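You operate a simulated robot arm through the tools that you are given. There is no shell and no other tool.

You are at the controls of a simulated robot arm. One attempt, no reset.

TASK
Take the purple disc and put it in the dark green tray. Take the brass stopper from the top of the vice bench and leave it in the yellow bin there. Put the silver bowl in the sink bowl. Take the thick silver ring and leave it on the top of the sink bench. Press the blue start button two times. Put the black bowl in the sink bowl. Switch the yellow fan switch on. Take the blue top injector from the upper shelf of the jobs rack and put it on the bench in front of the bag sealer. The order is free. Set down upright: blue top injector.

It is judged by the outcome, as a careful person would: the job done as asked, and still so three seconds after it is handed in. It fails if anything else is knocked over, pushed out of place, dropped, spilled or broken. Lids that push on must go on centred and level and be pressed home; caps that screw on are set level and turned clockwise until they are tight.

THE ROBOT
A 7-joint arm with a two-finger parallel gripper on a trunk, on a base that drives. Base frame: it is fixed to the floor where the robot stands at the start and does not move with it; the origin is under the middle of the robot, x ahead of it, y to its left, z up; the surface under the hand at the start is at about z = 83. Units: cm, degrees, N and s.
With the tool pointing down near the work surface it reaches from about 26 to 70 cm from the robot's upright axis, wherever it stands. Its first joint turns from -166.0 to 166.0 degrees. Places, roughly: bench in front of the bag sealer (24x26 cm) [-206, -266, 86]; black bowl (7x7x5 cm) [110, -400, 90]; blue start button [90, -370, 90]; blue top injector [-225, -450, 125]; brass stopper (3x3x3 cm) [-190, 210, 90]; dark green tray (15x20x4 cm) [70, 290, 90]; purple disc (8x2x8 cm) [50, 10, 90]; silver bowl (7x7x5 cm) [110, -230, 90]; sink bowl inside [100, -460, 70]; thick silver ring (6x6x3 cm) [120, -250, 90]; top of the sink bench [100, -400, 90]; yellow bin [-225, 275, 100]; yellow fan switch [90, -550, 90]. Payload 3.43 kg.
The TCP is the grasp point between the finger pads, 3 cm short of the fingertips. In the tool frame z runs along the fingers and y along their closing line. The gripper opens to 9.4 cm. The fingers are 2.8 cm wide and 1 cm thick; the gripper's body (5 by 9.6 cm) begins 5.5 cm behind the TCP.
Orientation is that of the tool frame in the base frame, as a unit quaternion [x, y, z, w]. With the fingers straight down and closing along the base's y, the tool's x points along the base's -x, its y along +y and its z along -z.

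THE INTERFACE
- The arm moves only by the tool nudge_tool. Its argument "increments" is a list of rows, each an object of numbers (a shift or turn left out is 0, a gripper value left out holds the last): "gripper": the gripper command, from -1 (shut) to 1 (fully open), values between in proportion; "tx", "ty", "tz": the shift along the base's x, y, z in cm; "ax", "ay", "az": the turn, a rotation vector about the base's x, y, z in degrees. In form: [{"gripper": .., "tx": .., "ty": .., "tz": .., "ax": .., "ay": .., "az": ..}, ...]. A call has 1 to 20 rows; each row shifts and turns the commanded pose from where the row before left it. A row lasts 0.2 s, in which the tool goes at most 5 cm and 8.6 degrees; a call with a longer step from one row to the next is refused whole, and so is a gripper value outside its range. Where a pose cannot be reached the arm comes as near as it can. A force on the tool above 40 N (or 10 N above the force at the start of the call, whichever is more), or a blocked arm, ends the call early, and 0.2 s more pass. The fingers move at their own pace (about 10.8 cm/s each) and stop on an object; they squeeze with about 37 N. The grip force told is the motor's: it shows also when the fingers shut on nothing. Time passes only in rows, and 0.2 s behind the last, so rows that do not move let the fingers close. The reply holds the time, the measured pose of the TCP, the force on the tool along the base axes, the opening and the grip force, in the units named above and with some noise, with the torque about the TCP (base axes, N m) and any sound that the robot's microphone picked up.
- Cameras (640 x 400 px; columns grow to the right, rows downward): "scene" is now at [36.15, 14.53, 121.68]; the picture's right is [-0.00, -0.17, 0.99], its down [-0.36, 0.92, 0.16] and it looks along [-0.93, -0.36, -0.06] (base axes); focal length 214 px, centre (320, 200). "wrist" rides on the gripper at [7.6, 1.4, -10.2] in the tool frame; the picture's right is [-0.18, 0.98, 0.00], its down [-0.75, -0.14, -0.64] and it looks along [-0.63, -0.12, 0.77] (tool axes); focal length 243 px, centre (320, 200). There is no depth. A picture from a camera that has moved, and an enlarged one, comes with that camera's place and axes in the base frame and with its lens. The place of the scene camera against the robot may be out by one fixed shift of up to 1.2 cm in any direction.
- snapshot(camera): a new picture of that camera. No time passes.
- slide_trunk(by): slides the trunk up (or, below 0, down) by that many cm; the arm and the scene camera ride with it, the base frame stays. It gives what a move gives, with no picture.
- steer(legs): drives the robot by 1 to 6 legs, each [ahead, left, turn to the left] in cm, cm and degrees, along the robot's own axes; the way and the turn of a leg run together, so that a leg with both is an arc; at most 150 cm and 180 degrees a leg. The arm and the cameras ride along, it lands a little off, and it stops where it bumps. It gives what a move gives.
- aim_head(pan, tilt): turns the head with the scene camera to pan (to the left, within 80 degrees either way) and tilt (down, from -29 to 69), counted from straight ahead of the robot. It gives what a move gives.
- zoom(camera, box): a new picture of the part [left, top, right, bottom] of that camera's present view, enlarged. No time passes.
- sign_off(): hands the job in; it is judged then, once.

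Places have to be worked out from the pictures, the camera data and where the tool is seen. Open the gripper and draw the arm clear of the work before you hand the job in, unless the task says otherwise.

The tools are called after "Emit:" as name(argument=value, ...) on one line, values as JSON. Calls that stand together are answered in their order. nudge_tool: Moves the arm, as the interface text tells. Its arguments: {"type":"object","properties":{"increments":{"type":"array"}},"required":["increments"]} The other tools are called the same way: slide_trunk (by) slides the trunk up or down; steer (legs) drives the base; aim_head (pan, tilt) turns the head that bears the scene camera; snapshot (camera) takes a picture; zoom (camera, box) takes an enlarged picture of a part of a camera's view; sign_off () hands the job in.

At the start:

```text
time: 0.0
tool_pos: [34.6, 19.76, 109.2]
ee_rot: [0.0, 1.0, 0.0, 0.0]
force: [0.7, 0.5, -0.1]
ft_torque: [0.01, 0.04, 0.0]
finger_gap: 9.39
grip_force: 0.0
trunk travel left (down, up): [-27.5, 31.5]
robot x, y, heading: [-0.04, -0.18, 0.0]
head pan, tilt: [-80.2, 68.8]
```

scene: 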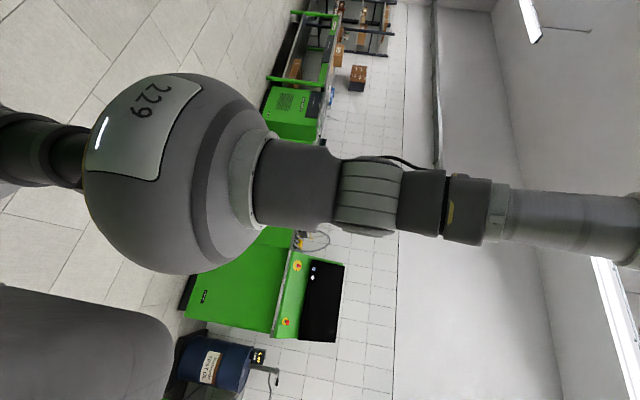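
wrist: 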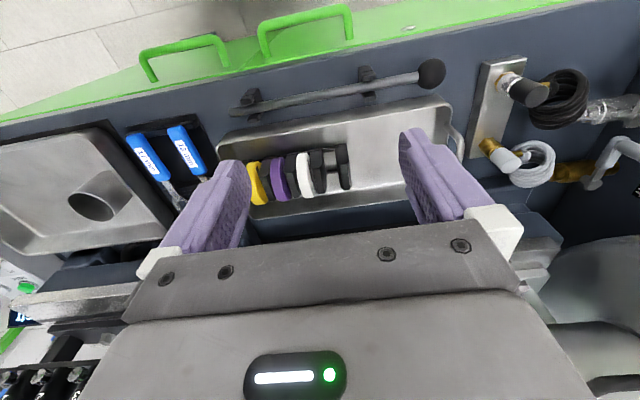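

I see the discs in a tray ahead of the gripper in the wrist view. I turn the head to face ahead and down for a better look.

Emit:
aim_head(pan=0, tilt=40)

```text
time: 1.5
tool_pos: [34.54, 19.8, 109.1]
ee_rot: [0.0, 1.0, 0.0, 0.0]
force: [0.9, 0.8, 0.8]
ft_torque: [0.03, 0.0, -0.01]
finger_gap: 9.43
grip_force: 0.1
trunk travel left (down, up): [-27.5, 31.5]
robot x, y, heading: [0.07, -0.18, 0.2]
head pan, tilt: [0.0, 40.0]
```

Now I take the scene picture.

Emit:
snapshot(camera="scene")

Emit:
zoom(camera="wrist", box=[200, 100, 440, 250])

```text
taken
camera scene: at [39.76, 20.03, 114.13], right [0.0, -1.0, 0.0], down [-0.77, 0.0, 0.64], along [-0.64, 0.0, -0.77], focal length 214 px, centre (320, 200)
```

scene: 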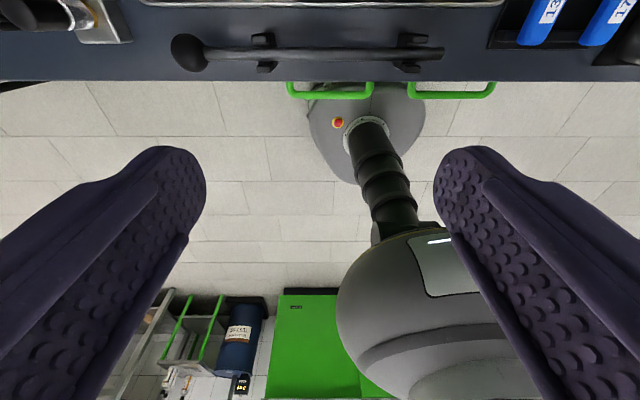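

```text
2.67 times, centred on (320, 175) of wrist
camera zoom: at [27.0, 21.19, 119.26], right [0.18, 0.98, 0.0], down [0.75, -0.14, 0.64], along [0.63, -0.12, -0.77], focal length 647 px, centre (320, 267)
```

zoom: 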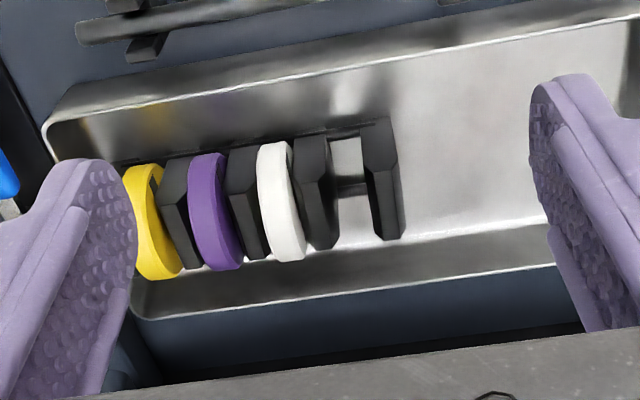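

The scene camera apparently rides near the hand, its "ahead" being along the tool. I tilt it up to see the bench beyond the hand.

Emit:
aim_head(pan=0, tilt=-29)

Emit:
snapshot(camera="scene")

Emit:
snapshot(camera="wrist")

```text
time: 2.9
tool_pos: [34.69, 19.73, 109.08]
ee_rot: [0.0, 1.0, 0.0, 0.0]
force: [0.1, 0.3, 0.0]
ft_torque: [-0.02, -0.01, -0.01]
finger_gap: 9.4
grip_force: 0.0
trunk travel left (down, up): [-27.5, 31.5]
robot x, y, heading: [-0.29, -0.34, 0.1]
head pan, tilt: [0.0, -28.6]
```

```text
taken
camera scene: at [50.13, 20.03, 115.93], right [0.0, -1.0, 0.0], down [-0.88, 0.0, -0.48], along [0.48, 0.0, -0.88], focal length 214 px, centre (320, 200)
```

scene: 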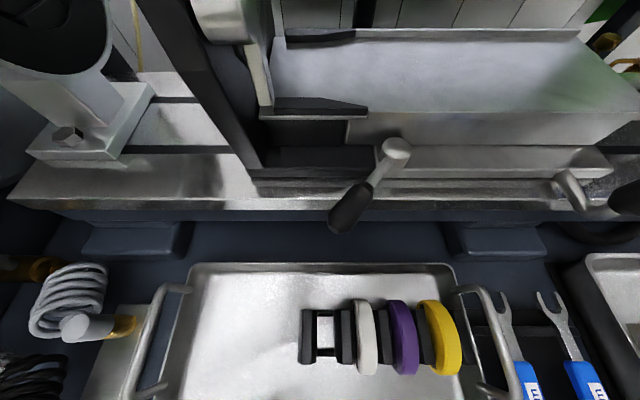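

```text
taken
camera wrist: at [27.0, 21.19, 119.26], right [0.18, 0.98, 0.0], down [0.75, -0.14, 0.64], along [0.63, -0.12, -0.77], focal length 243 px, centre (320, 200)
```

wrist: 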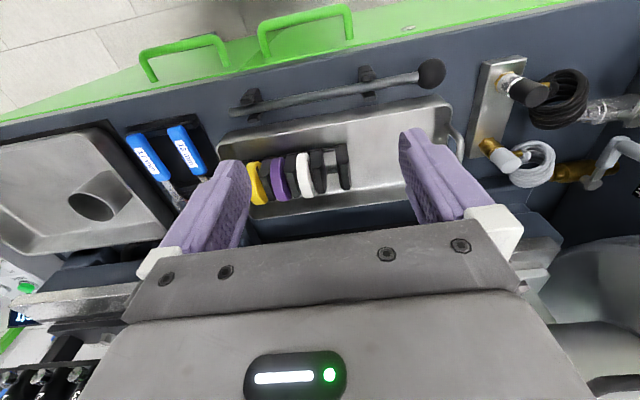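

The purple disc stands on edge in a rack, near [48.3, 11.5, 86], between the white and yellow discs. I move the hand above it and look closer.

Emit:
nudge_tool(increments=[{"gripper": 1, "tx": 3, "ty": -2}, {"tx": 3, "ty": -2}, {"tx": 3, "ty": -2}, {"tx": 3, "ty": -2}, {"tx": 1.5}, {}])

Emit:
snapshot(camera="scene")

Emit:
snapshot(camera="wrist")

```text
time: 4.3
tool_pos: [48.06, 11.81, 109.1]
ee_rot: [0.0, 1.0, 0.0, 0.0]
force: [0.0, -0.7, -1.7]
ft_torque: [0.0, 0.03, 0.01]
finger_gap: 9.42
grip_force: 0.2
trunk travel left (down, up): [-27.5, 31.5]
robot x, y, heading: [0.13, 0.07, 0.2]
head pan, tilt: [0.0, -28.6]
```

```text
taken
camera scene: at [63.66, 12.05, 115.9], right [0.0, -1.0, 0.0], down [-0.88, 0.0, -0.48], along [0.48, 0.0, -0.88], focal length 214 px, centre (320, 200)
```

scene: 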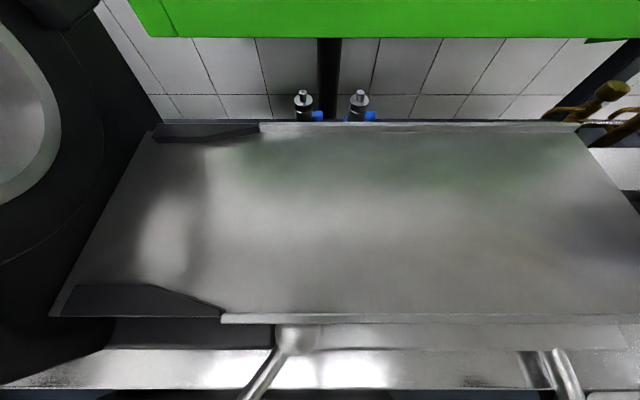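

```text
taken
camera wrist: at [40.52, 13.21, 119.23], right [0.18, 0.98, 0.0], down [0.75, -0.14, 0.64], along [0.63, -0.12, -0.77], focal length 243 px, centre (320, 200)
```

wrist: 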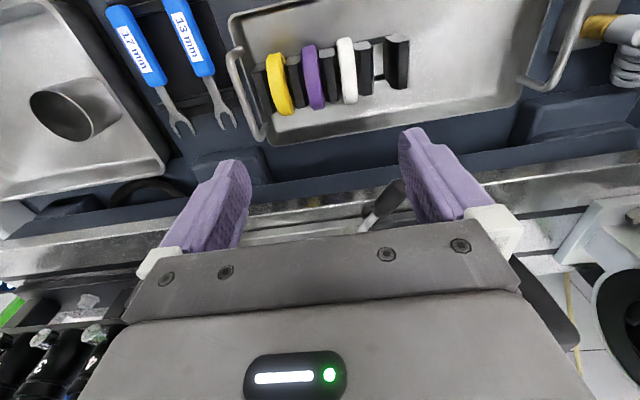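

The scene camera follows the hand. I zoom the wrist view on the discs to measure them.

Emit:
zoom(camera="wrist", box=[240, 20, 432, 140])

```text
3.33 times, centred on (336, 80) of wrist
camera zoom: at [40.52, 13.21, 119.23], right [0.18, 0.98, 0.0], down [0.75, -0.14, 0.64], along [0.63, -0.12, -0.77], focal length 809 px, centre (267, 600)
```

zoom: 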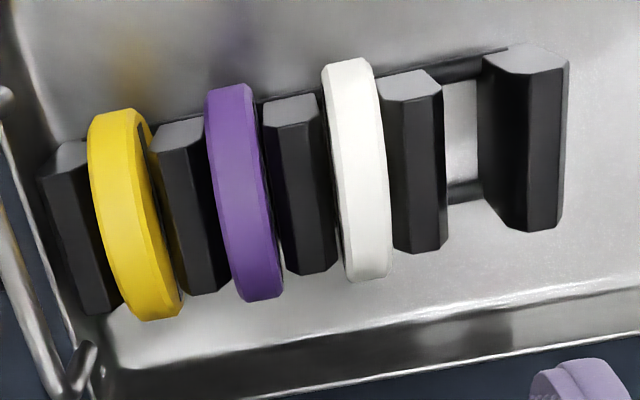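

Triangulating gives the disc centre near [48.0, 11.1, 87.0], radius about 3.5 (top near z 90.5), and the divider tops near z 88.2. I narrow the fingers to 3 cm, align in y and come down to z 95 for a check.

Emit:
nudge_tool(increments=[{"gripper": -0.36, "ty": -0.75}, {}, {"tz": -4}, {"tz": -4}, {"tz": -4}, {"tz": -1.5}, {}])

Emit:
snapshot(camera="wrist")

Emit:
aim_head(pan=0, tilt=30)

Emit:
snapshot(camera="scene")

```text
time: 5.7
tool_pos: [48.13, 10.98, 97.25]
ee_rot: [0.0, 1.0, 0.004, 0.014]
force: [-26.6, -5.4, 36.2]
ft_torque: [0.21, -7.27, -0.64]
finger_gap: 3.02
grip_force: 0.1
trunk travel left (down, up): [-27.5, 31.5]
robot x, y, heading: [0.07, 0.16, 0.0]
head pan, tilt: [0.0, -28.6]
stopped in row 6: the force on the tool passed its limit at 61 N (the readings are from after the stop); the commanded pose is now the measured one
```

```text
taken
camera wrist: at [40.3, 12.44, 107.31], right [0.18, 0.98, 0.01], down [0.74, -0.14, 0.66], along [0.65, -0.11, -0.75], focal length 243 px, centre (320, 200)
```

wrist: 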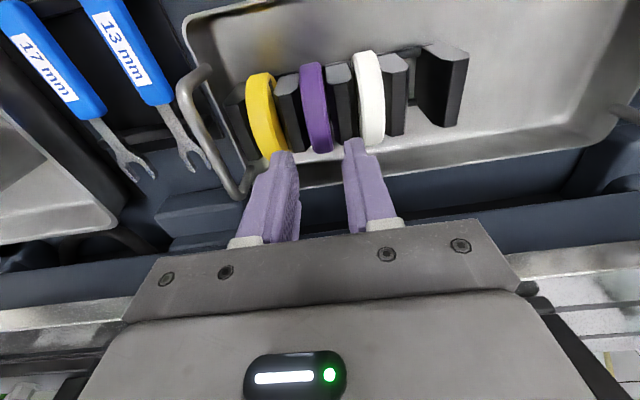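

```text
time: 6.9
tool_pos: [49.54, 11.28, 98.3]
ee_rot: [0.0, 0.999, 0.008, 0.033]
force: [16.8, -6.8, 117.6]
ft_torque: [-0.41, -14.63, -0.04]
finger_gap: 3.0
grip_force: 0.1
trunk travel left (down, up): [-27.5, 31.5]
robot x, y, heading: [-0.31, 0.0, 0.2]
head pan, tilt: [0.0, 30.0]
```

```text
taken
camera scene: at [62.51, 11.31, 104.33], right [0.0, -1.0, 0.0], down [-0.96, 0.0, -0.27], along [0.27, 0.0, -0.96], focal length 214 px, centre (320, 200)
```

scene: 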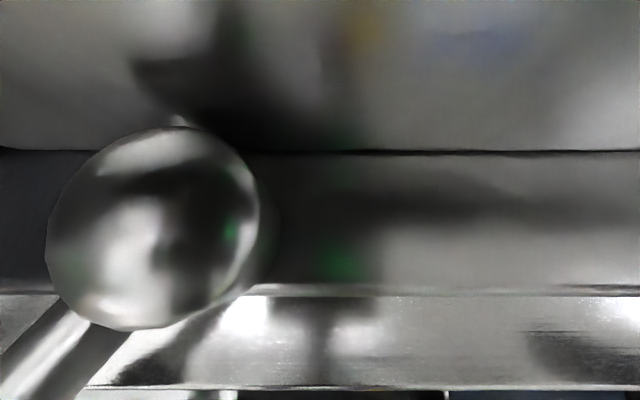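

The head camera is a physical thing and is touching the machine behind; I raise the hand straight away.

Emit:
nudge_tool(increments=[{"tz": 2}, {"tz": 3, "tx": -1}, {"tz": 4, "tx": -1}, {"tz": 3}, {}])

Emit:
snapshot(camera="scene")

Emit:
snapshot(camera="wrist")

```text
time: 8.1
tool_pos: [46.67, 11.14, 108.95]
ee_rot: [-0.001, 1.0, 0.002, 0.01]
force: [-0.2, -0.3, 1.1]
ft_torque: [-0.01, -0.01, 0.02]
finger_gap: 3.01
grip_force: 0.0
trunk travel left (down, up): [-27.5, 31.5]
robot x, y, heading: [-0.09, 0.11, -0.4]
head pan, tilt: [0.0, 30.0]
```

```text
taken
camera scene: at [53.25, 11.47, 113.5], right [0.0, -1.0, 0.0], down [-0.87, 0.0, 0.49], along [-0.49, 0.0, -0.87], focal length 214 px, centre (320, 200)
```

scene: 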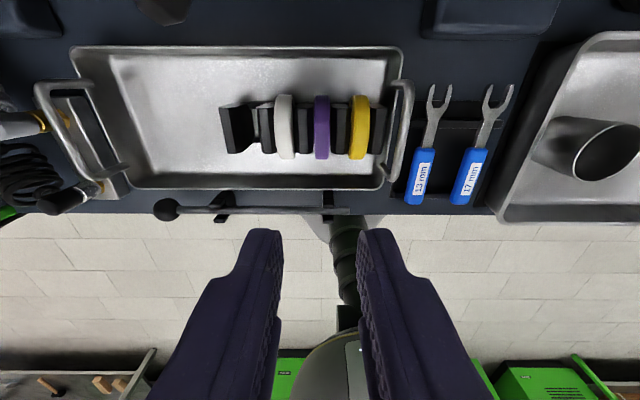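

```text
taken
camera wrist: at [38.85, 12.58, 118.95], right [0.18, 0.98, 0.01], down [0.74, -0.14, 0.65], along [0.64, -0.11, -0.76], focal length 243 px, centre (320, 200)
```

wrist: 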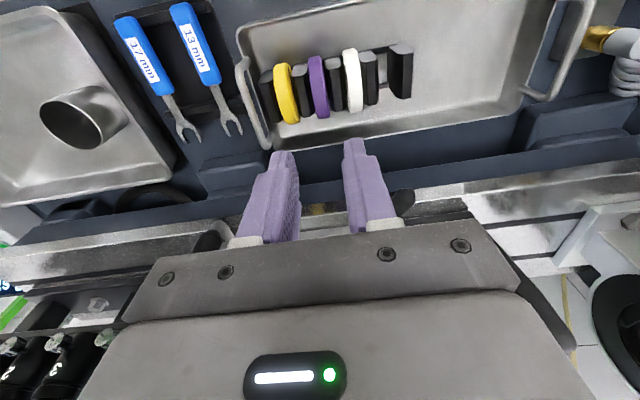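

All is undisturbed and the head at tilt 30 sits close to the gripper with a good view. I straighten the tool, realign at x 48 / y 11.0 and come down in steps with a picture at z 96.

Emit:
nudge_tool(increments=[{"gripper": -0.34, "tx": 1.3, "ty": -0.1, "ay": 1.1}, {}, {"tz": -4}, {"tz": -4}, {"tz": -3}, {"tz": -2}, {}])

Emit:
snapshot(camera="scene")

Emit:
snapshot(camera="wrist")

```text
time: 9.7
tool_pos: [47.9, 10.96, 95.81]
ee_rot: [-0.001, 1.0, 0.002, 0.0]
force: [0.7, 1.3, -0.1]
ft_torque: [0.02, -0.02, -0.05]
finger_gap: 3.09
grip_force: 0.0
trunk travel left (down, up): [-27.5, 31.5]
robot x, y, heading: [-0.24, -0.02, -0.0]
head pan, tilt: [0.0, 30.0]
```

```text
taken
camera scene: at [54.64, 11.26, 100.34], right [0.0, -1.0, 0.0], down [-0.87, 0.0, 0.5], along [-0.5, 0.0, -0.87], focal length 214 px, centre (320, 200)
```

scene: 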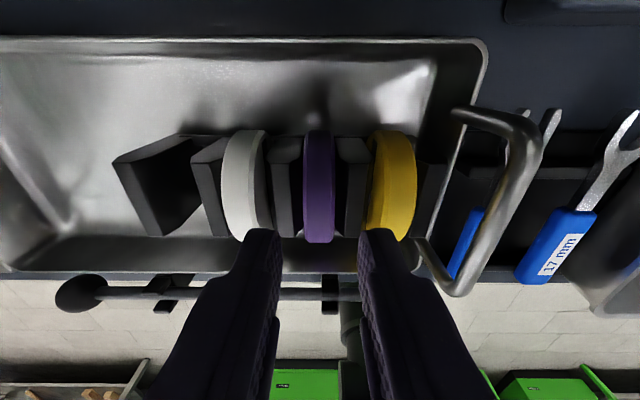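

```text
taken
camera wrist: at [40.35, 12.37, 106.04], right [0.18, 0.98, 0.0], down [0.75, -0.14, 0.64], along [0.63, -0.11, -0.77], focal length 243 px, centre (320, 200)
```

wrist: 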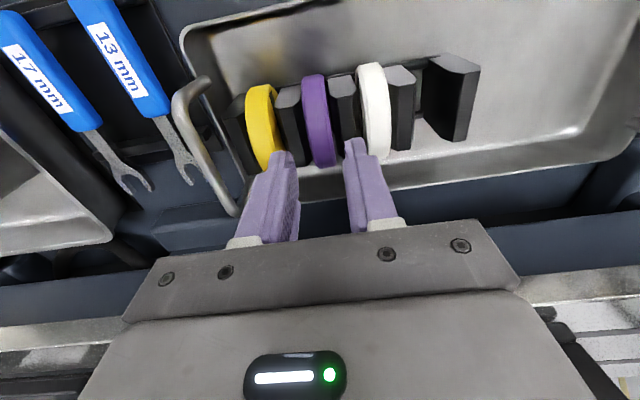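

The fingers straddle the purple disc evenly. I descend 3.9 cm so the tips stay just above the dividers, then close.

Emit:
nudge_tool(increments=[{"tx": 0.2, "tz": -2}, {"tz": -1.2}, {"tz": -0.7}, {}])

Emit:
snapshot(camera="scene")

```text
time: 10.5
tool_pos: [48.15, 10.97, 92.54]
ee_rot: [-0.001, 1.0, 0.003, 0.003]
force: [-10.7, -1.7, 28.8]
ft_torque: [-0.56, 0.67, -0.13]
finger_gap: 3.21
grip_force: 0.8
trunk travel left (down, up): [-27.5, 31.5]
robot x, y, heading: [-0.07, -0.1, -0.0]
head pan, tilt: [0.0, 30.0]
stopped in row 3: the force on the tool passed its limit at 50 N (the readings are from after the stop); the commanded pose is now the measured one
```

```text
taken
camera scene: at [54.74, 11.28, 97.14], right [0.0, -1.0, 0.0], down [-0.87, 0.0, 0.5], along [-0.5, 0.0, -0.87], focal length 214 px, centre (320, 200)
```

scene: 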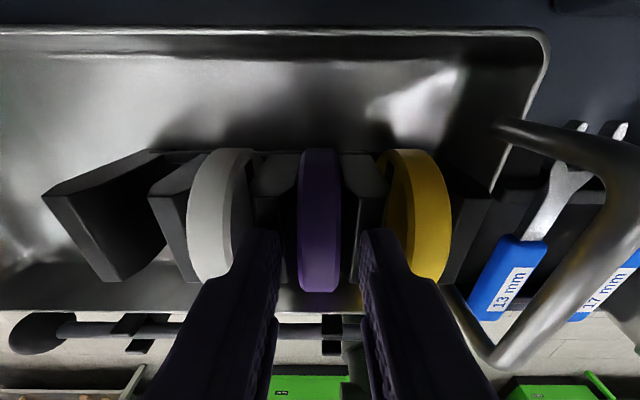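

The tips reached the divider tops at about z 89.5. I lift 0.3 cm to relieve the contact and close on the disc.

Emit:
nudge_tool(increments=[{"tz": 0.35}, {"gripper": -1}, {}, {}, {}])

Emit:
zoom(camera="scene", box=[160, 120, 480, 320])

```text
time: 11.7
tool_pos: [48.42, 11.14, 92.79]
ee_rot: [-0.001, 1.0, 0.003, 0.002]
force: [-0.8, 0.0, 0.5]
ft_torque: [0.0, 0.07, 0.0]
finger_gap: 1.5
grip_force: 37.0
trunk travel left (down, up): [-27.5, 31.5]
robot x, y, heading: [0.01, -0.09, -0.1]
head pan, tilt: [0.0, 30.0]
```

```text
2.00 times, centred on (320, 220) of scene
camera zoom: at [55.02, 11.31, 97.24], right [0.0, -1.0, 0.0], down [-0.87, 0.0, 0.5], along [-0.5, 0.0, -0.87], focal length 429 px, centre (320, 160)
```

zoom: 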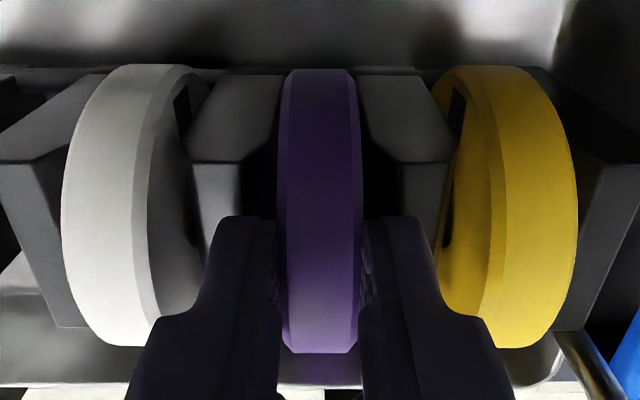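

The fingers hold the disc: opening 1.5 cm, 37 N. I lift slowly.

Emit:
nudge_tool(increments=[{"tz": 1}, {"tz": 1.5}, {"tz": 2}, {"tz": 3}, {"tz": 4}, {"tz": 4}, {}])

Emit:
snapshot(camera="scene")

Emit:
snapshot(camera="wrist")

```text
time: 13.3
tool_pos: [48.45, 10.89, 108.4]
ee_rot: [-0.001, 1.0, 0.002, 0.002]
force: [-1.1, 0.6, -1.5]
ft_torque: [0.01, 0.0, 0.04]
finger_gap: 1.49
grip_force: 37.1
trunk travel left (down, up): [-27.5, 31.5]
robot x, y, heading: [-0.31, 0.03, 0.0]
head pan, tilt: [0.0, 30.0]
```

```text
taken
camera scene: at [55.07, 11.29, 112.8], right [0.0, -1.0, 0.0], down [-0.87, 0.0, 0.5], along [-0.5, 0.0, -0.87], focal length 214 px, centre (320, 200)
```

scene: 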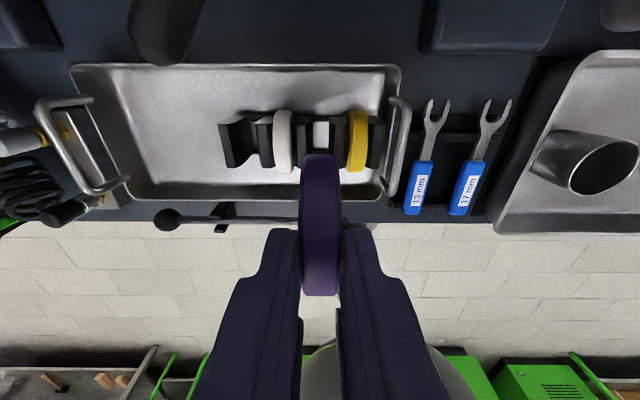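

```text
taken
camera wrist: at [40.76, 12.4, 118.45], right [0.18, 0.98, 0.01], down [0.75, -0.14, 0.64], along [0.63, -0.11, -0.77], focal length 243 px, centre (320, 200)
```

wrist: 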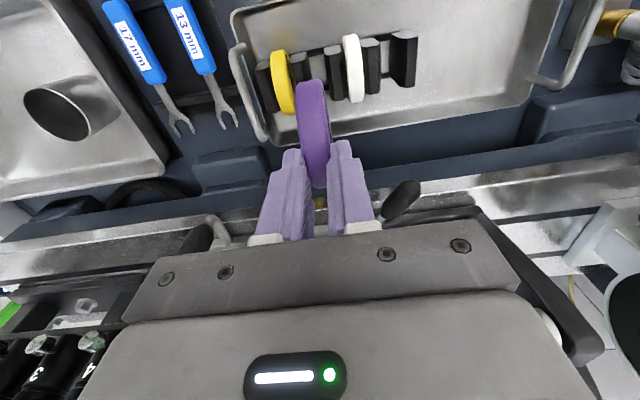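

The disc is out cleanly. I retract toward the robot and look to the left (+y) along the way to the tray.

Emit:
nudge_tool(increments=[{"tz": 3}, {"tx": -4, "tz": 2}, {"tx": -4}, {"tx": -4}, {"tx": -4}, {}])

Emit:
aim_head(pan=75, tilt=0)

Emit:
snapshot(camera="scene")

```text
time: 14.7
tool_pos: [32.3, 11.14, 113.34]
ee_rot: [-0.001, 1.0, 0.003, 0.002]
force: [-0.9, 0.4, -2.2]
ft_torque: [0.02, 0.01, 0.02]
finger_gap: 1.53
grip_force: 36.6
trunk travel left (down, up): [-27.5, 31.5]
robot x, y, heading: [0.08, 0.14, -0.0]
head pan, tilt: [0.0, 30.0]
```

```text
time: 16.2
tool_pos: [32.41, 11.06, 113.26]
ee_rot: [-0.001, 1.0, 0.003, 0.002]
force: [-0.1, -0.2, -0.6]
ft_torque: [-0.01, -0.01, -0.01]
finger_gap: 1.49
grip_force: 37.2
trunk travel left (down, up): [-27.5, 31.5]
robot x, y, heading: [-0.39, -0.13, 0.2]
head pan, tilt: [75.0, 0.0]
```

```text
taken
camera scene: at [43.79, 19.94, 124.61], right [0.0, -0.25, -0.97], down [-1.0, 0.0, 0.0], along [0.0, 0.97, -0.25], focal length 214 px, centre (320, 200)
```

scene: 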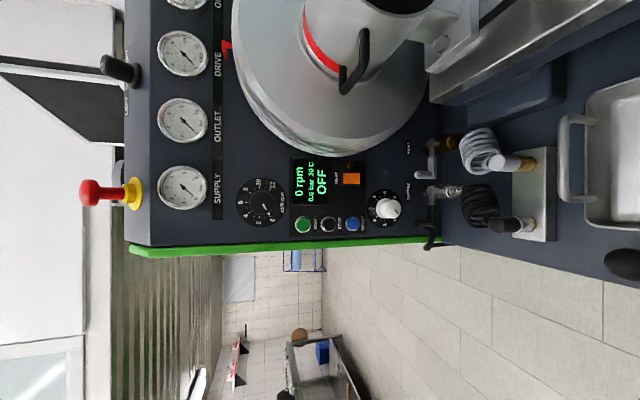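

The machine's control panel stands to the left near x 35+, so I back the base off 30 cm before sliding left.

Emit:
steer(legs=[[-30, 0, 0], [0, 100, 0], [0, 100, 0]])

Emit:
snapshot(camera="scene")

Emit:
snapshot(camera="wrist")

```text
time: 26.0
tool_pos: [3.96, 171.99, 113.43]
ee_rot: [0.023, 1.0, 0.001, -0.001]
force: [-4.3, -1.8, 0.5]
ft_torque: [0.46, -0.74, 0.01]
finger_gap: 1.51
grip_force: 37.1
trunk travel left (down, up): [-27.5, 31.5]
robot x, y, heading: [-28.59, 162.14, -0.6]
head pan, tilt: [75.0, 0.0]
stopped in leg 3: the force on the tool passed its limit at 103 N (the readings are from after the stop); the commanded pose is now the measured one
```

```text
taken
camera scene: at [15.84, 180.36, 124.5], right [-0.01, -0.25, -0.97], down [-1.0, 0.05, 0.0], along [0.04, 0.97, -0.25], focal length 214 px, centre (320, 200)
```

scene: 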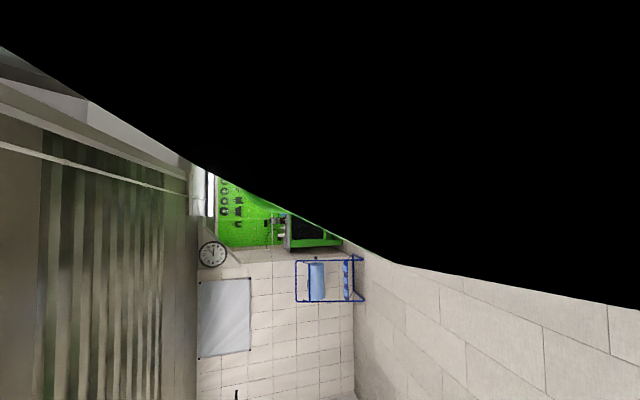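

```text
taken
camera wrist: at [-3.6, 173.69, 123.47], right [0.23, 0.97, 0.0], down [0.75, -0.18, 0.64], along [0.62, -0.15, -0.77], focal length 243 px, centre (320, 200)
```

wrist: 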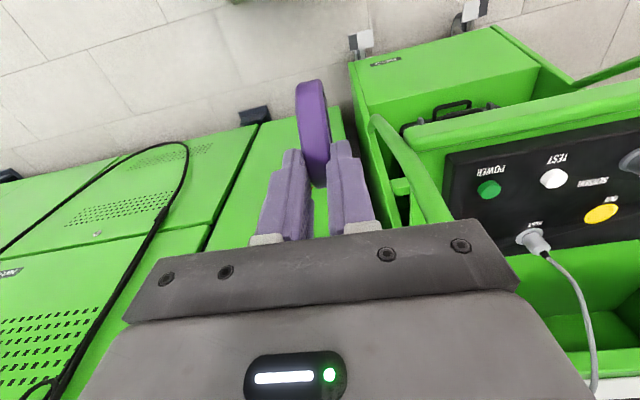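

The hand bumped a green cabinet that sticks out at about y 178. I move right and back away, then look around properly.

Emit:
steer(legs=[[0, -20, 0], [-50, 0, 0]])

Emit:
snapshot(camera="scene")

Emit:
snapshot(camera="wrist")

```text
time: 30.1
tool_pos: [-46.29, 152.85, 113.3]
ee_rot: [0.022, 1.0, 0.002, -0.001]
force: [-0.8, -0.6, -0.2]
ft_torque: [-0.02, -0.05, 0.0]
finger_gap: 1.49
grip_force: 37.4
trunk travel left (down, up): [-27.5, 31.5]
robot x, y, heading: [-79.08, 142.93, -0.9]
head pan, tilt: [75.0, 0.0]
```

```text
taken
camera scene: at [-34.41, 161.25, 124.48], right [-0.01, -0.26, -0.97], down [-1.0, 0.04, 0.0], along [0.04, 0.97, -0.26], focal length 214 px, centre (320, 200)
```

scene: 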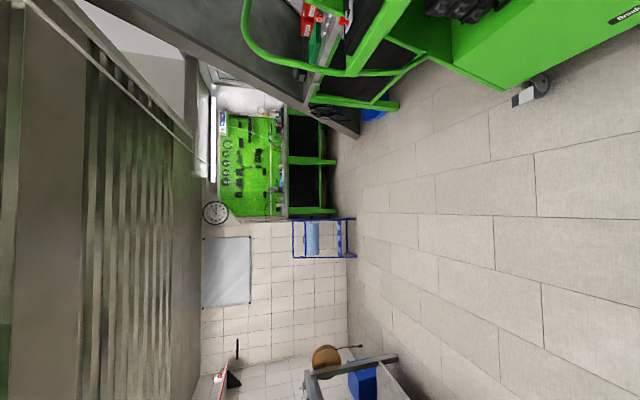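

```text
taken
camera wrist: at [-53.84, 154.54, 123.47], right [0.23, 0.97, 0.0], down [0.75, -0.18, 0.64], along [0.62, -0.14, -0.77], focal length 243 px, centre (320, 200)
```

wrist: 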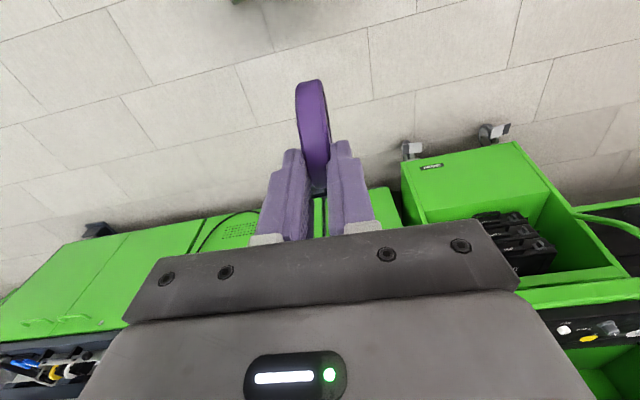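

I turn the robot 80° right so that the left-looking camera faces the +x side and shows the bench with the tray.

Emit:
steer(legs=[[-20, 0, 0], [0, 0, -75]])

Emit:
snapshot(camera="scene")

```text
time: 35.0
tool_pos: [-80.62, 114.1, 113.26]
ee_rot: [0.63, 0.776, 0.002, -0.001]
force: [0.2, -0.7, -2.1]
ft_torque: [0.0, 0.04, 0.01]
finger_gap: 1.46
grip_force: 36.6
trunk travel left (down, up): [-27.5, 31.5]
robot x, y, heading: [-98.74, 142.92, -76.2]
head pan, tilt: [75.0, 0.0]
```

```text
taken
camera scene: at [-69.5, 105.25, 124.45], right [-0.25, -0.05, -0.97], down [-0.2, 0.98, 0.0], along [0.95, 0.2, -0.26], focal length 214 px, centre (320, 200)
```

scene: 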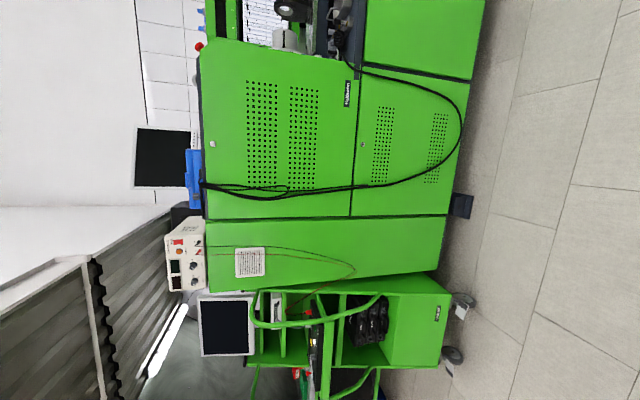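

A green cart on casters with a monitor stands at y 195–235; the tray should be beyond it. I drive backwards along +y, keeping x about -97, and look again.

Emit:
steer(legs=[[-90, 23, 0]])

Emit:
snapshot(camera="scene")

```text
time: 39.9
tool_pos: [-80.18, 207.86, 113.21]
ee_rot: [0.63, 0.777, 0.002, -0.001]
force: [-0.4, 0.3, -0.5]
ft_torque: [0.01, 0.02, 0.0]
finger_gap: 1.51
grip_force: 37.2
trunk travel left (down, up): [-27.5, 31.5]
robot x, y, heading: [-98.33, 236.48, -76.2]
head pan, tilt: [75.0, 0.0]
```

```text
taken
camera scene: at [-68.94, 198.97, 124.46], right [-0.25, -0.05, -0.97], down [-0.21, 0.98, 0.0], along [0.95, 0.2, -0.26], focal length 214 px, centre (320, 200)
```

scene: 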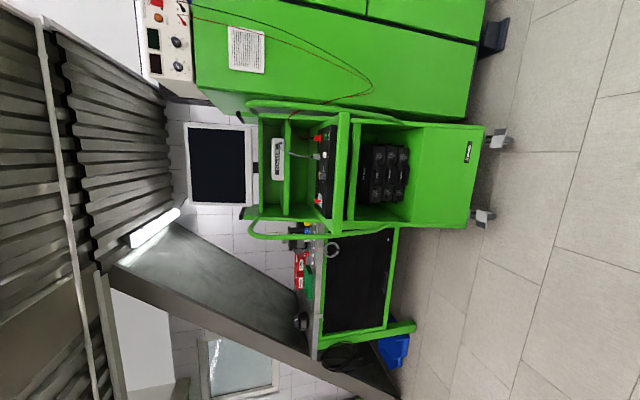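

The bench with a green frame lies past the cart. I go further along +y to face it.

Emit:
steer(legs=[[-75, 20, 0]])

Emit:
snapshot(camera="scene")

```text
time: 44.1
tool_pos: [-78.58, 285.6, 113.2]
ee_rot: [0.628, 0.778, 0.001, -0.002]
force: [0.0, 0.1, -0.3]
ft_torque: [-0.02, -0.02, 0.0]
finger_gap: 1.51
grip_force: 37.0
trunk travel left (down, up): [-27.5, 31.5]
robot x, y, heading: [-96.67, 314.35, -76.0]
head pan, tilt: [75.0, 0.0]
```

```text
taken
camera scene: at [-67.26, 276.9, 124.46], right [-0.25, -0.05, -0.97], down [-0.21, 0.98, 0.0], along [0.94, 0.2, -0.26], focal length 214 px, centre (320, 200)
```

scene: 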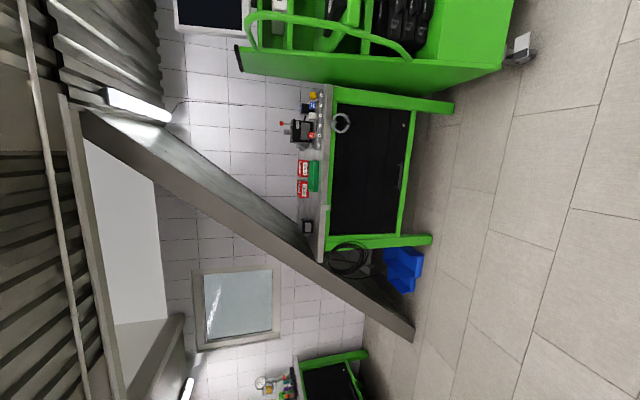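

Emit:
zoom(camera="scene", box=[240, 70, 464, 270])

```text
2.00 times, centred on (352, 170) of scene
camera zoom: at [-67.26, 276.9, 124.46], right [-0.25, -0.05, -0.97], down [-0.21, 0.98, 0.0], along [0.94, 0.2, -0.26], focal length 429 px, centre (256, 260)
```

zoom: 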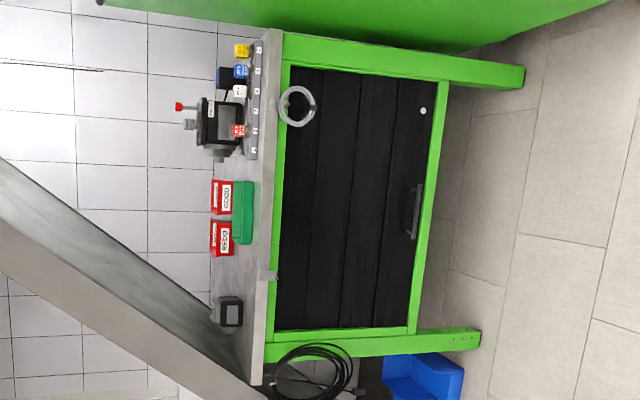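

The dark green tray sits near [79, 291, 90] in front of red GOOD/REDO boxes; a sloping beam rises beyond y 315. I turn back to face the bench and line up at y 279, stopping short at x -25.

Emit:
steer(legs=[[0, 0, 76], [0, -35, 0], [70, 0, 0]])

Emit:
aim_head(pan=0, tilt=-29)

Emit:
snapshot(camera="scene")

Emit:
snapshot(camera="wrist")

```text
time: 53.0
tool_pos: [5.57, 290.28, 113.31]
ee_rot: [0.012, 1.0, 0.001, -0.001]
force: [-1.0, -0.1, 0.1]
ft_torque: [0.02, 0.03, 0.0]
finger_gap: 1.51
grip_force: 36.9
trunk travel left (down, up): [-27.5, 31.5]
robot x, y, heading: [-26.7, 279.52, 0.6]
head pan, tilt: [75.0, 0.0]
```

```text
time: 54.5
tool_pos: [5.48, 290.26, 113.22]
ee_rot: [0.013, 1.0, 0.001, -0.002]
force: [0.2, 0.6, -1.5]
ft_torque: [0.01, 0.0, 0.01]
finger_gap: 1.49
grip_force: 37.5
trunk travel left (down, up): [-27.5, 31.5]
robot x, y, heading: [-26.37, 279.72, 0.6]
head pan, tilt: [0.0, -28.6]
```

```text
taken
camera scene: at [20.92, 290.16, 120.04], right [-0.03, -1.0, 0.0], down [-0.88, 0.02, -0.48], along [0.48, -0.01, -0.88], focal length 214 px, centre (320, 200)
```

scene: 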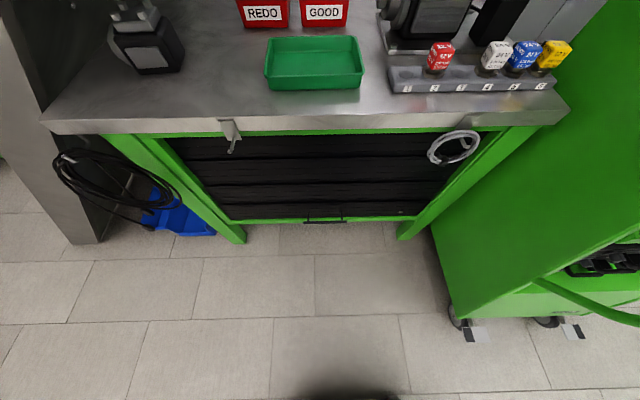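

```text
taken
camera wrist: at [-2.16, 291.89, 123.45], right [0.21, 0.98, 0.0], down [0.75, -0.16, 0.64], along [0.63, -0.13, -0.77], focal length 243 px, centre (320, 200)
```

wrist: 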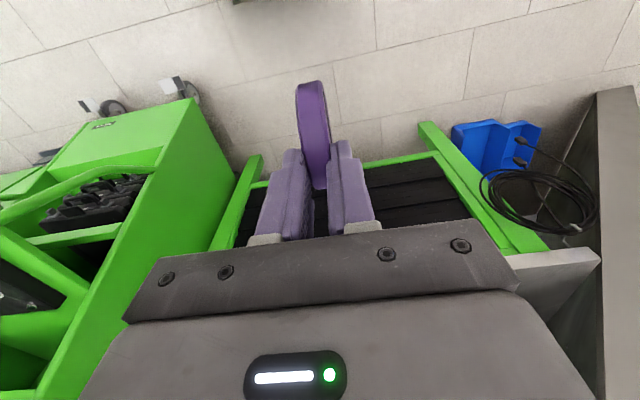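

The tray spans about x 69–85, y 280–300, centred near [77, 290.4]. I bring the head in to tilt 30 and drive forward 48 cm.

Emit:
aim_head(pan=0, tilt=30)

Emit:
steer(legs=[[48, 0, -0.5]])

Emit:
snapshot(camera="scene")

Emit:
snapshot(camera="wrist")

```text
time: 55.8
tool_pos: [5.44, 290.35, 113.27]
ee_rot: [0.012, 1.0, 0.001, -0.002]
force: [0.9, -0.4, -1.4]
ft_torque: [0.0, -0.01, -0.02]
finger_gap: 1.49
grip_force: 37.4
trunk travel left (down, up): [-27.5, 31.5]
robot x, y, heading: [-26.99, 279.82, 0.3]
head pan, tilt: [0.0, 30.0]
```

```text
time: 58.6
tool_pos: [52.87, 289.92, 113.23]
ee_rot: [0.02, 1.0, 0.001, -0.002]
force: [-0.7, -0.6, -0.9]
ft_torque: [0.04, 0.03, 0.0]
finger_gap: 1.47
grip_force: 37.0
trunk travel left (down, up): [-27.5, 31.5]
robot x, y, heading: [20.42, 279.57, -0.3]
head pan, tilt: [0.0, 30.0]
```

```text
taken
camera scene: at [59.56, 289.88, 117.71], right [-0.04, -1.0, 0.0], down [-0.86, 0.03, 0.5], along [-0.5, 0.02, -0.86], focal length 214 px, centre (320, 200)
```

scene: 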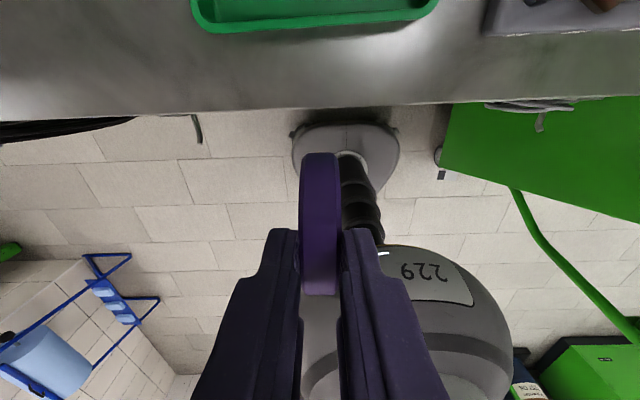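

```text
taken
camera wrist: at [45.36, 291.57, 123.44], right [0.22, 0.97, 0.0], down [0.75, -0.17, 0.64], along [0.62, -0.14, -0.77], focal length 243 px, centre (320, 200)
```

wrist: 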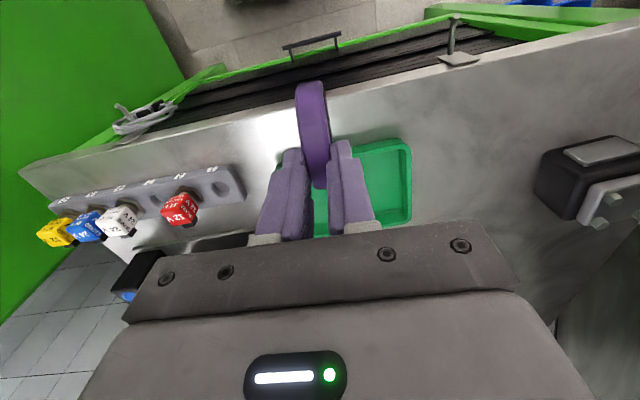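

The tray's near rim is at about x 65, so its centre is near [72, 290.4]. I move over it at height and tilt the tool 35° so the disc will be laid down leaning rather than stood on edge.

Emit:
nudge_tool(increments=[{"tx": 4}, {"tx": 4}, {"tx": 4}, {"tx": 4}, {"tx": 3, "ty": -1.5}, {"ax": 7}, {"ax": 7}, {"ax": 7}, {"ax": 7}, {"ax": 7}, {}])

Emit:
snapshot(camera="scene")

Emit:
snapshot(camera="wrist")

```text
time: 61.0
tool_pos: [71.84, 288.36, 113.27]
ee_rot: [0.019, 0.953, 0.302, -0.007]
force: [0.3, -0.4, -0.6]
ft_torque: [0.01, -0.01, 0.03]
finger_gap: 1.5
grip_force: 37.4
trunk travel left (down, up): [-27.5, 31.5]
robot x, y, heading: [20.32, 279.65, -0.4]
head pan, tilt: [0.0, 30.0]
```

```text
taken
camera scene: at [78.52, 286.18, 116.85], right [-0.04, -0.82, -0.58], down [-0.86, -0.26, 0.43], along [-0.5, 0.51, -0.69], focal length 214 px, centre (320, 200)
```

scene: 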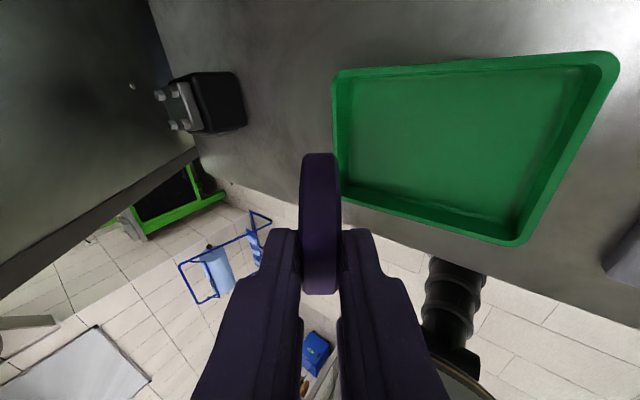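

```text
taken
camera wrist: at [64.31, 283.86, 122.55], right [0.22, 0.8, 0.56], down [0.75, -0.51, 0.42], along [0.62, 0.33, -0.71], focal length 243 px, centre (320, 200)
```

wrist: 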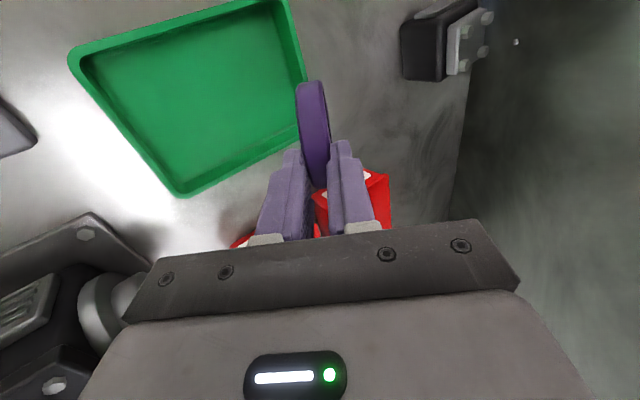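

The tray rim spans x 64–78.6, y 280–301 with the rim near z 93. I shift back 1.5 cm and descend to about z 99, then creep to contact.

Emit:
nudge_tool(increments=[{"tx": -1.5, "tz": -3}, {"tz": -4}, {"tz": -4}, {"tz": -2}, {}])

Emit:
snapshot(camera="scene")

Emit:
snapshot(camera="wrist")

```text
time: 62.2
tool_pos: [70.47, 288.32, 100.3]
ee_rot: [0.019, 0.953, 0.301, -0.007]
force: [0.2, -0.3, -0.9]
ft_torque: [-0.04, 0.02, 0.0]
finger_gap: 1.49
grip_force: 37.0
trunk travel left (down, up): [-27.5, 31.5]
robot x, y, heading: [20.42, 279.23, -0.2]
head pan, tilt: [0.0, 30.0]
```

```text
taken
camera scene: at [77.05, 286.17, 103.87], right [-0.04, -0.82, -0.57], down [-0.86, -0.26, 0.43], along [-0.5, 0.51, -0.7], focal length 214 px, centre (320, 200)
```

scene: 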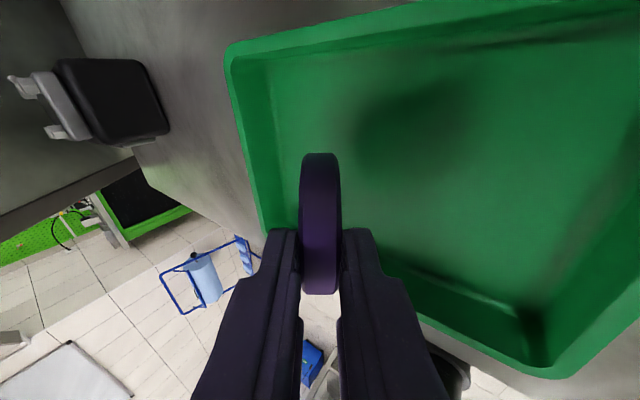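

```text
taken
camera wrist: at [62.84, 283.87, 109.56], right [0.22, 0.8, 0.56], down [0.75, -0.51, 0.43], along [0.62, 0.33, -0.71], focal length 243 px, centre (320, 200)
```

wrist: 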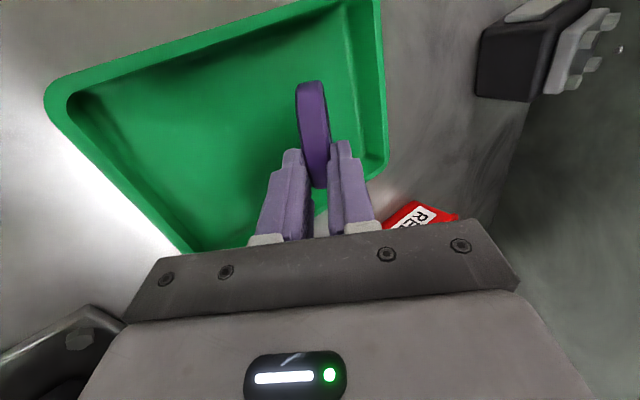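

Position is good; I creep down until the disc's edge touches the tray floor.

Emit:
nudge_tool(increments=[{"tz": -1}, {"tz": -1}, {"tz": -0.7}, {"tz": -0.7}, {"tz": -0.7}, {}])

Emit:
snapshot(camera="wrist")

```text
time: 63.6
tool_pos: [70.2, 288.35, 96.17]
ee_rot: [0.018, 0.953, 0.303, -0.006]
force: [4.1, -11.3, 34.1]
ft_torque: [1.31, -0.05, -0.07]
finger_gap: 2.08
grip_force: 36.6
trunk travel left (down, up): [-27.5, 31.5]
robot x, y, heading: [20.62, 279.47, -0.2]
head pan, tilt: [0.0, 30.0]
```

```text
taken
camera wrist: at [62.71, 283.69, 105.54], right [0.22, 0.8, 0.56], down [0.75, -0.51, 0.43], along [0.63, 0.33, -0.71], focal length 243 px, centre (320, 200)
```

wrist: 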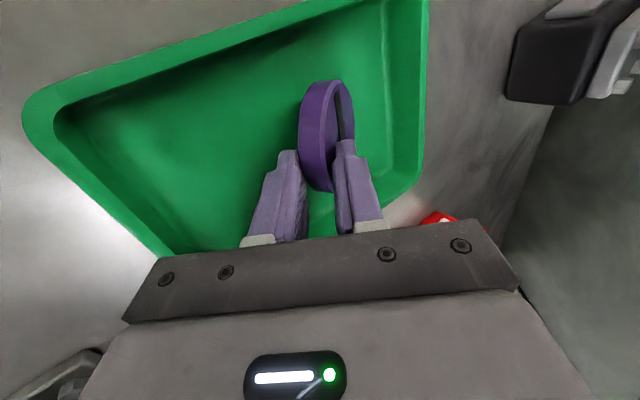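

The disc touches the floor (34 N) and has pivoted a little in the fingers. I ease up slightly and open to release it.

Emit:
nudge_tool(increments=[{"tz": 0.4}, {"gripper": -0.3}, {}, {"gripper": 0.0}, {}])

Emit:
snapshot(camera="wrist")

Emit:
snapshot(camera="scene")

```text
time: 64.8
tool_pos: [70.37, 288.27, 96.42]
ee_rot: [0.019, 0.953, 0.302, -0.007]
force: [-0.3, 0.3, -0.5]
ft_torque: [0.03, 0.0, -0.01]
finger_gap: 4.74
grip_force: 0.3
trunk travel left (down, up): [-27.5, 31.5]
robot x, y, heading: [20.65, 279.68, -0.5]
head pan, tilt: [0.0, 30.0]
```

```text
taken
camera wrist: at [62.83, 283.83, 105.83], right [0.22, 0.8, 0.56], down [0.75, -0.51, 0.42], along [0.62, 0.33, -0.71], focal length 243 px, centre (320, 200)
```

wrist: 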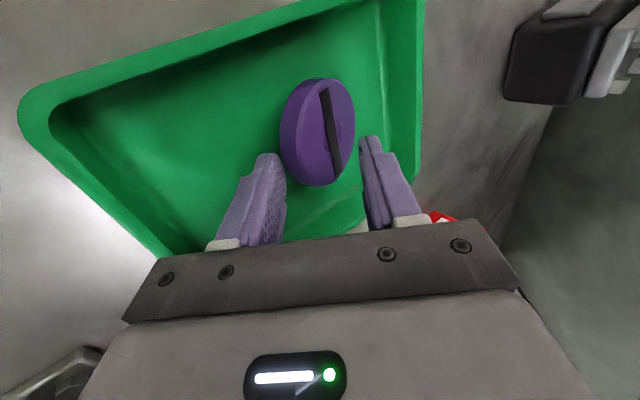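

```text
taken
camera scene: at [77.04, 286.14, 100.13], right [-0.04, -0.82, -0.58], down [-0.86, -0.26, 0.43], along [-0.5, 0.51, -0.7], focal length 214 px, centre (320, 200)
```

scene: 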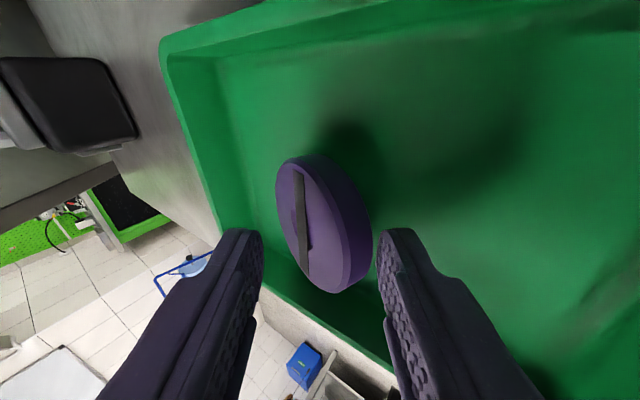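

The disc leans on the lower finger. I withdraw along the tool axis slowly so that it settles down in the tray.

Emit:
nudge_tool(increments=[{"ty": -0.4, "tz": 0.6}, {"ty": -0.4, "tz": 0.6}, {"ty": -0.6, "tz": 0.8}, {"ty": -0.6, "tz": 0.8}, {"ty": -1, "tz": 1.4}, {"ty": -1, "tz": 1.4}, {"ty": -1, "tz": 2}, {"tz": 4}, {}])

Emit:
snapshot(camera="wrist")

Emit:
snapshot(camera="scene")

```text
time: 66.8
tool_pos: [70.36, 283.33, 108.08]
ee_rot: [0.019, 0.953, 0.302, -0.009]
force: [0.8, 0.2, 0.4]
ft_torque: [0.0, -0.03, 0.02]
finger_gap: 4.72
grip_force: 0.0
trunk travel left (down, up): [-27.5, 31.5]
robot x, y, heading: [20.73, 279.54, -0.5]
head pan, tilt: [0.0, 30.0]
```

```text
taken
camera wrist: at [62.83, 278.87, 117.43], right [0.22, 0.8, 0.56], down [0.75, -0.51, 0.42], along [0.62, 0.33, -0.71], focal length 243 px, centre (320, 200)
```

wrist: 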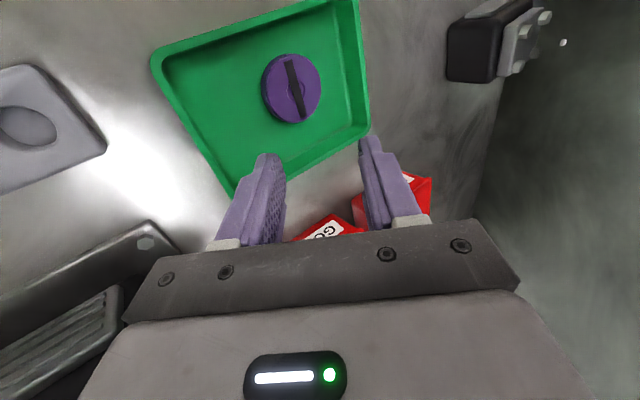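

```text
taken
camera scene: at [77.03, 281.18, 111.72], right [-0.04, -0.82, -0.58], down [-0.86, -0.26, 0.43], along [-0.5, 0.51, -0.7], focal length 214 px, centre (320, 200)
```

scene: 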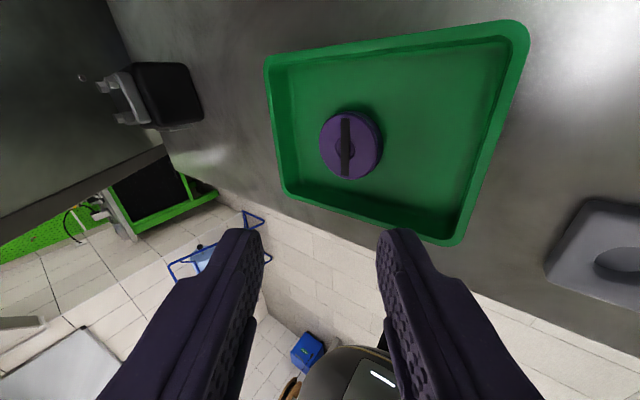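

The purple disc lies flat in the green tray. I straighten the tool, retract the arm, and back the base away toward the vice bench side.

Emit:
nudge_tool(increments=[{"tz": 3, "ax": -7}, {"tz": 3, "ax": -7}, {"ax": -7}, {"ax": -7}, {"ax": -7}, {"tx": -4, "ty": 1}, {"tx": -4, "ty": 1}, {"tx": -4, "ty": 1}, {"tx": -4, "ty": 1}, {"tx": -2}, {}])

Emit:
steer(legs=[[-110, 0, 0]])

Emit:
aim_head(pan=75, tilt=0)

Emit:
steer(legs=[[0, 0, 100]])

Emit:
snapshot(camera="scene")

```text
time: 69.2
tool_pos: [52.38, 287.41, 114.32]
ee_rot: [0.02, 1.0, 0.002, -0.002]
force: [-0.2, 0.4, 0.1]
ft_torque: [0.0, 0.0, -0.02]
finger_gap: 4.7
grip_force: 0.0
trunk travel left (down, up): [-27.5, 31.5]
robot x, y, heading: [20.38, 279.42, -0.4]
head pan, tilt: [0.0, 30.0]
```

```text
time: 74.9
tool_pos: [-58.14, 288.46, 114.25]
ee_rot: [0.029, 1.0, 0.001, -0.001]
force: [-0.1, 0.5, 0.2]
ft_torque: [0.01, -0.01, -0.02]
finger_gap: 4.72
grip_force: 0.1
trunk travel left (down, up): [-27.5, 31.5]
robot x, y, heading: [-89.96, 281.77, -1.4]
head pan, tilt: [0.0, 30.0]
```

```text
time: 76.3
tool_pos: [-58.02, 288.6, 114.32]
ee_rot: [0.029, 1.0, 0.001, -0.002]
force: [-0.7, -0.2, -0.7]
ft_torque: [0.01, 0.02, 0.0]
finger_gap: 4.71
grip_force: 0.1
trunk travel left (down, up): [-27.5, 31.5]
robot x, y, heading: [-90.12, 281.37, -1.5]
head pan, tilt: [75.0, 0.0]
```

```text
time: 81.0
tool_pos: [-103.1, 311.63, 114.11]
ee_rot: [0.749, -0.662, 0.001, 0.001]
force: [0.4, 0.4, -0.4]
ft_torque: [-0.01, 0.02, 0.0]
finger_gap: 4.7
grip_force: 0.1
trunk travel left (down, up): [-27.5, 31.5]
robot x, y, heading: [-90.51, 281.11, 98.8]
head pan, tilt: [75.0, 0.0]
```

```text
taken
camera scene: at [-112.55, 321.73, 125.43], right [0.26, 0.03, -0.97], down [0.12, -0.99, 0.0], along [-0.96, -0.12, -0.26], focal length 214 px, centre (320, 200)
```

scene: 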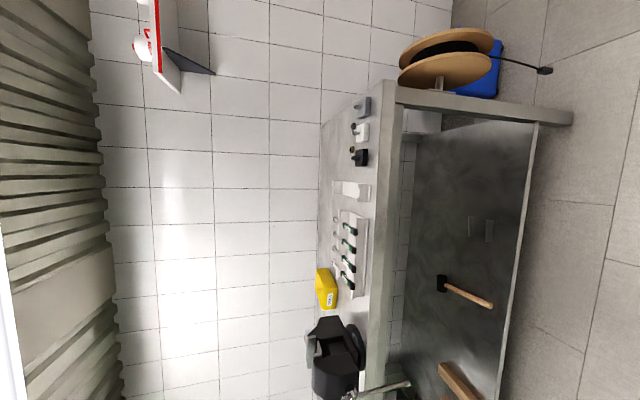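

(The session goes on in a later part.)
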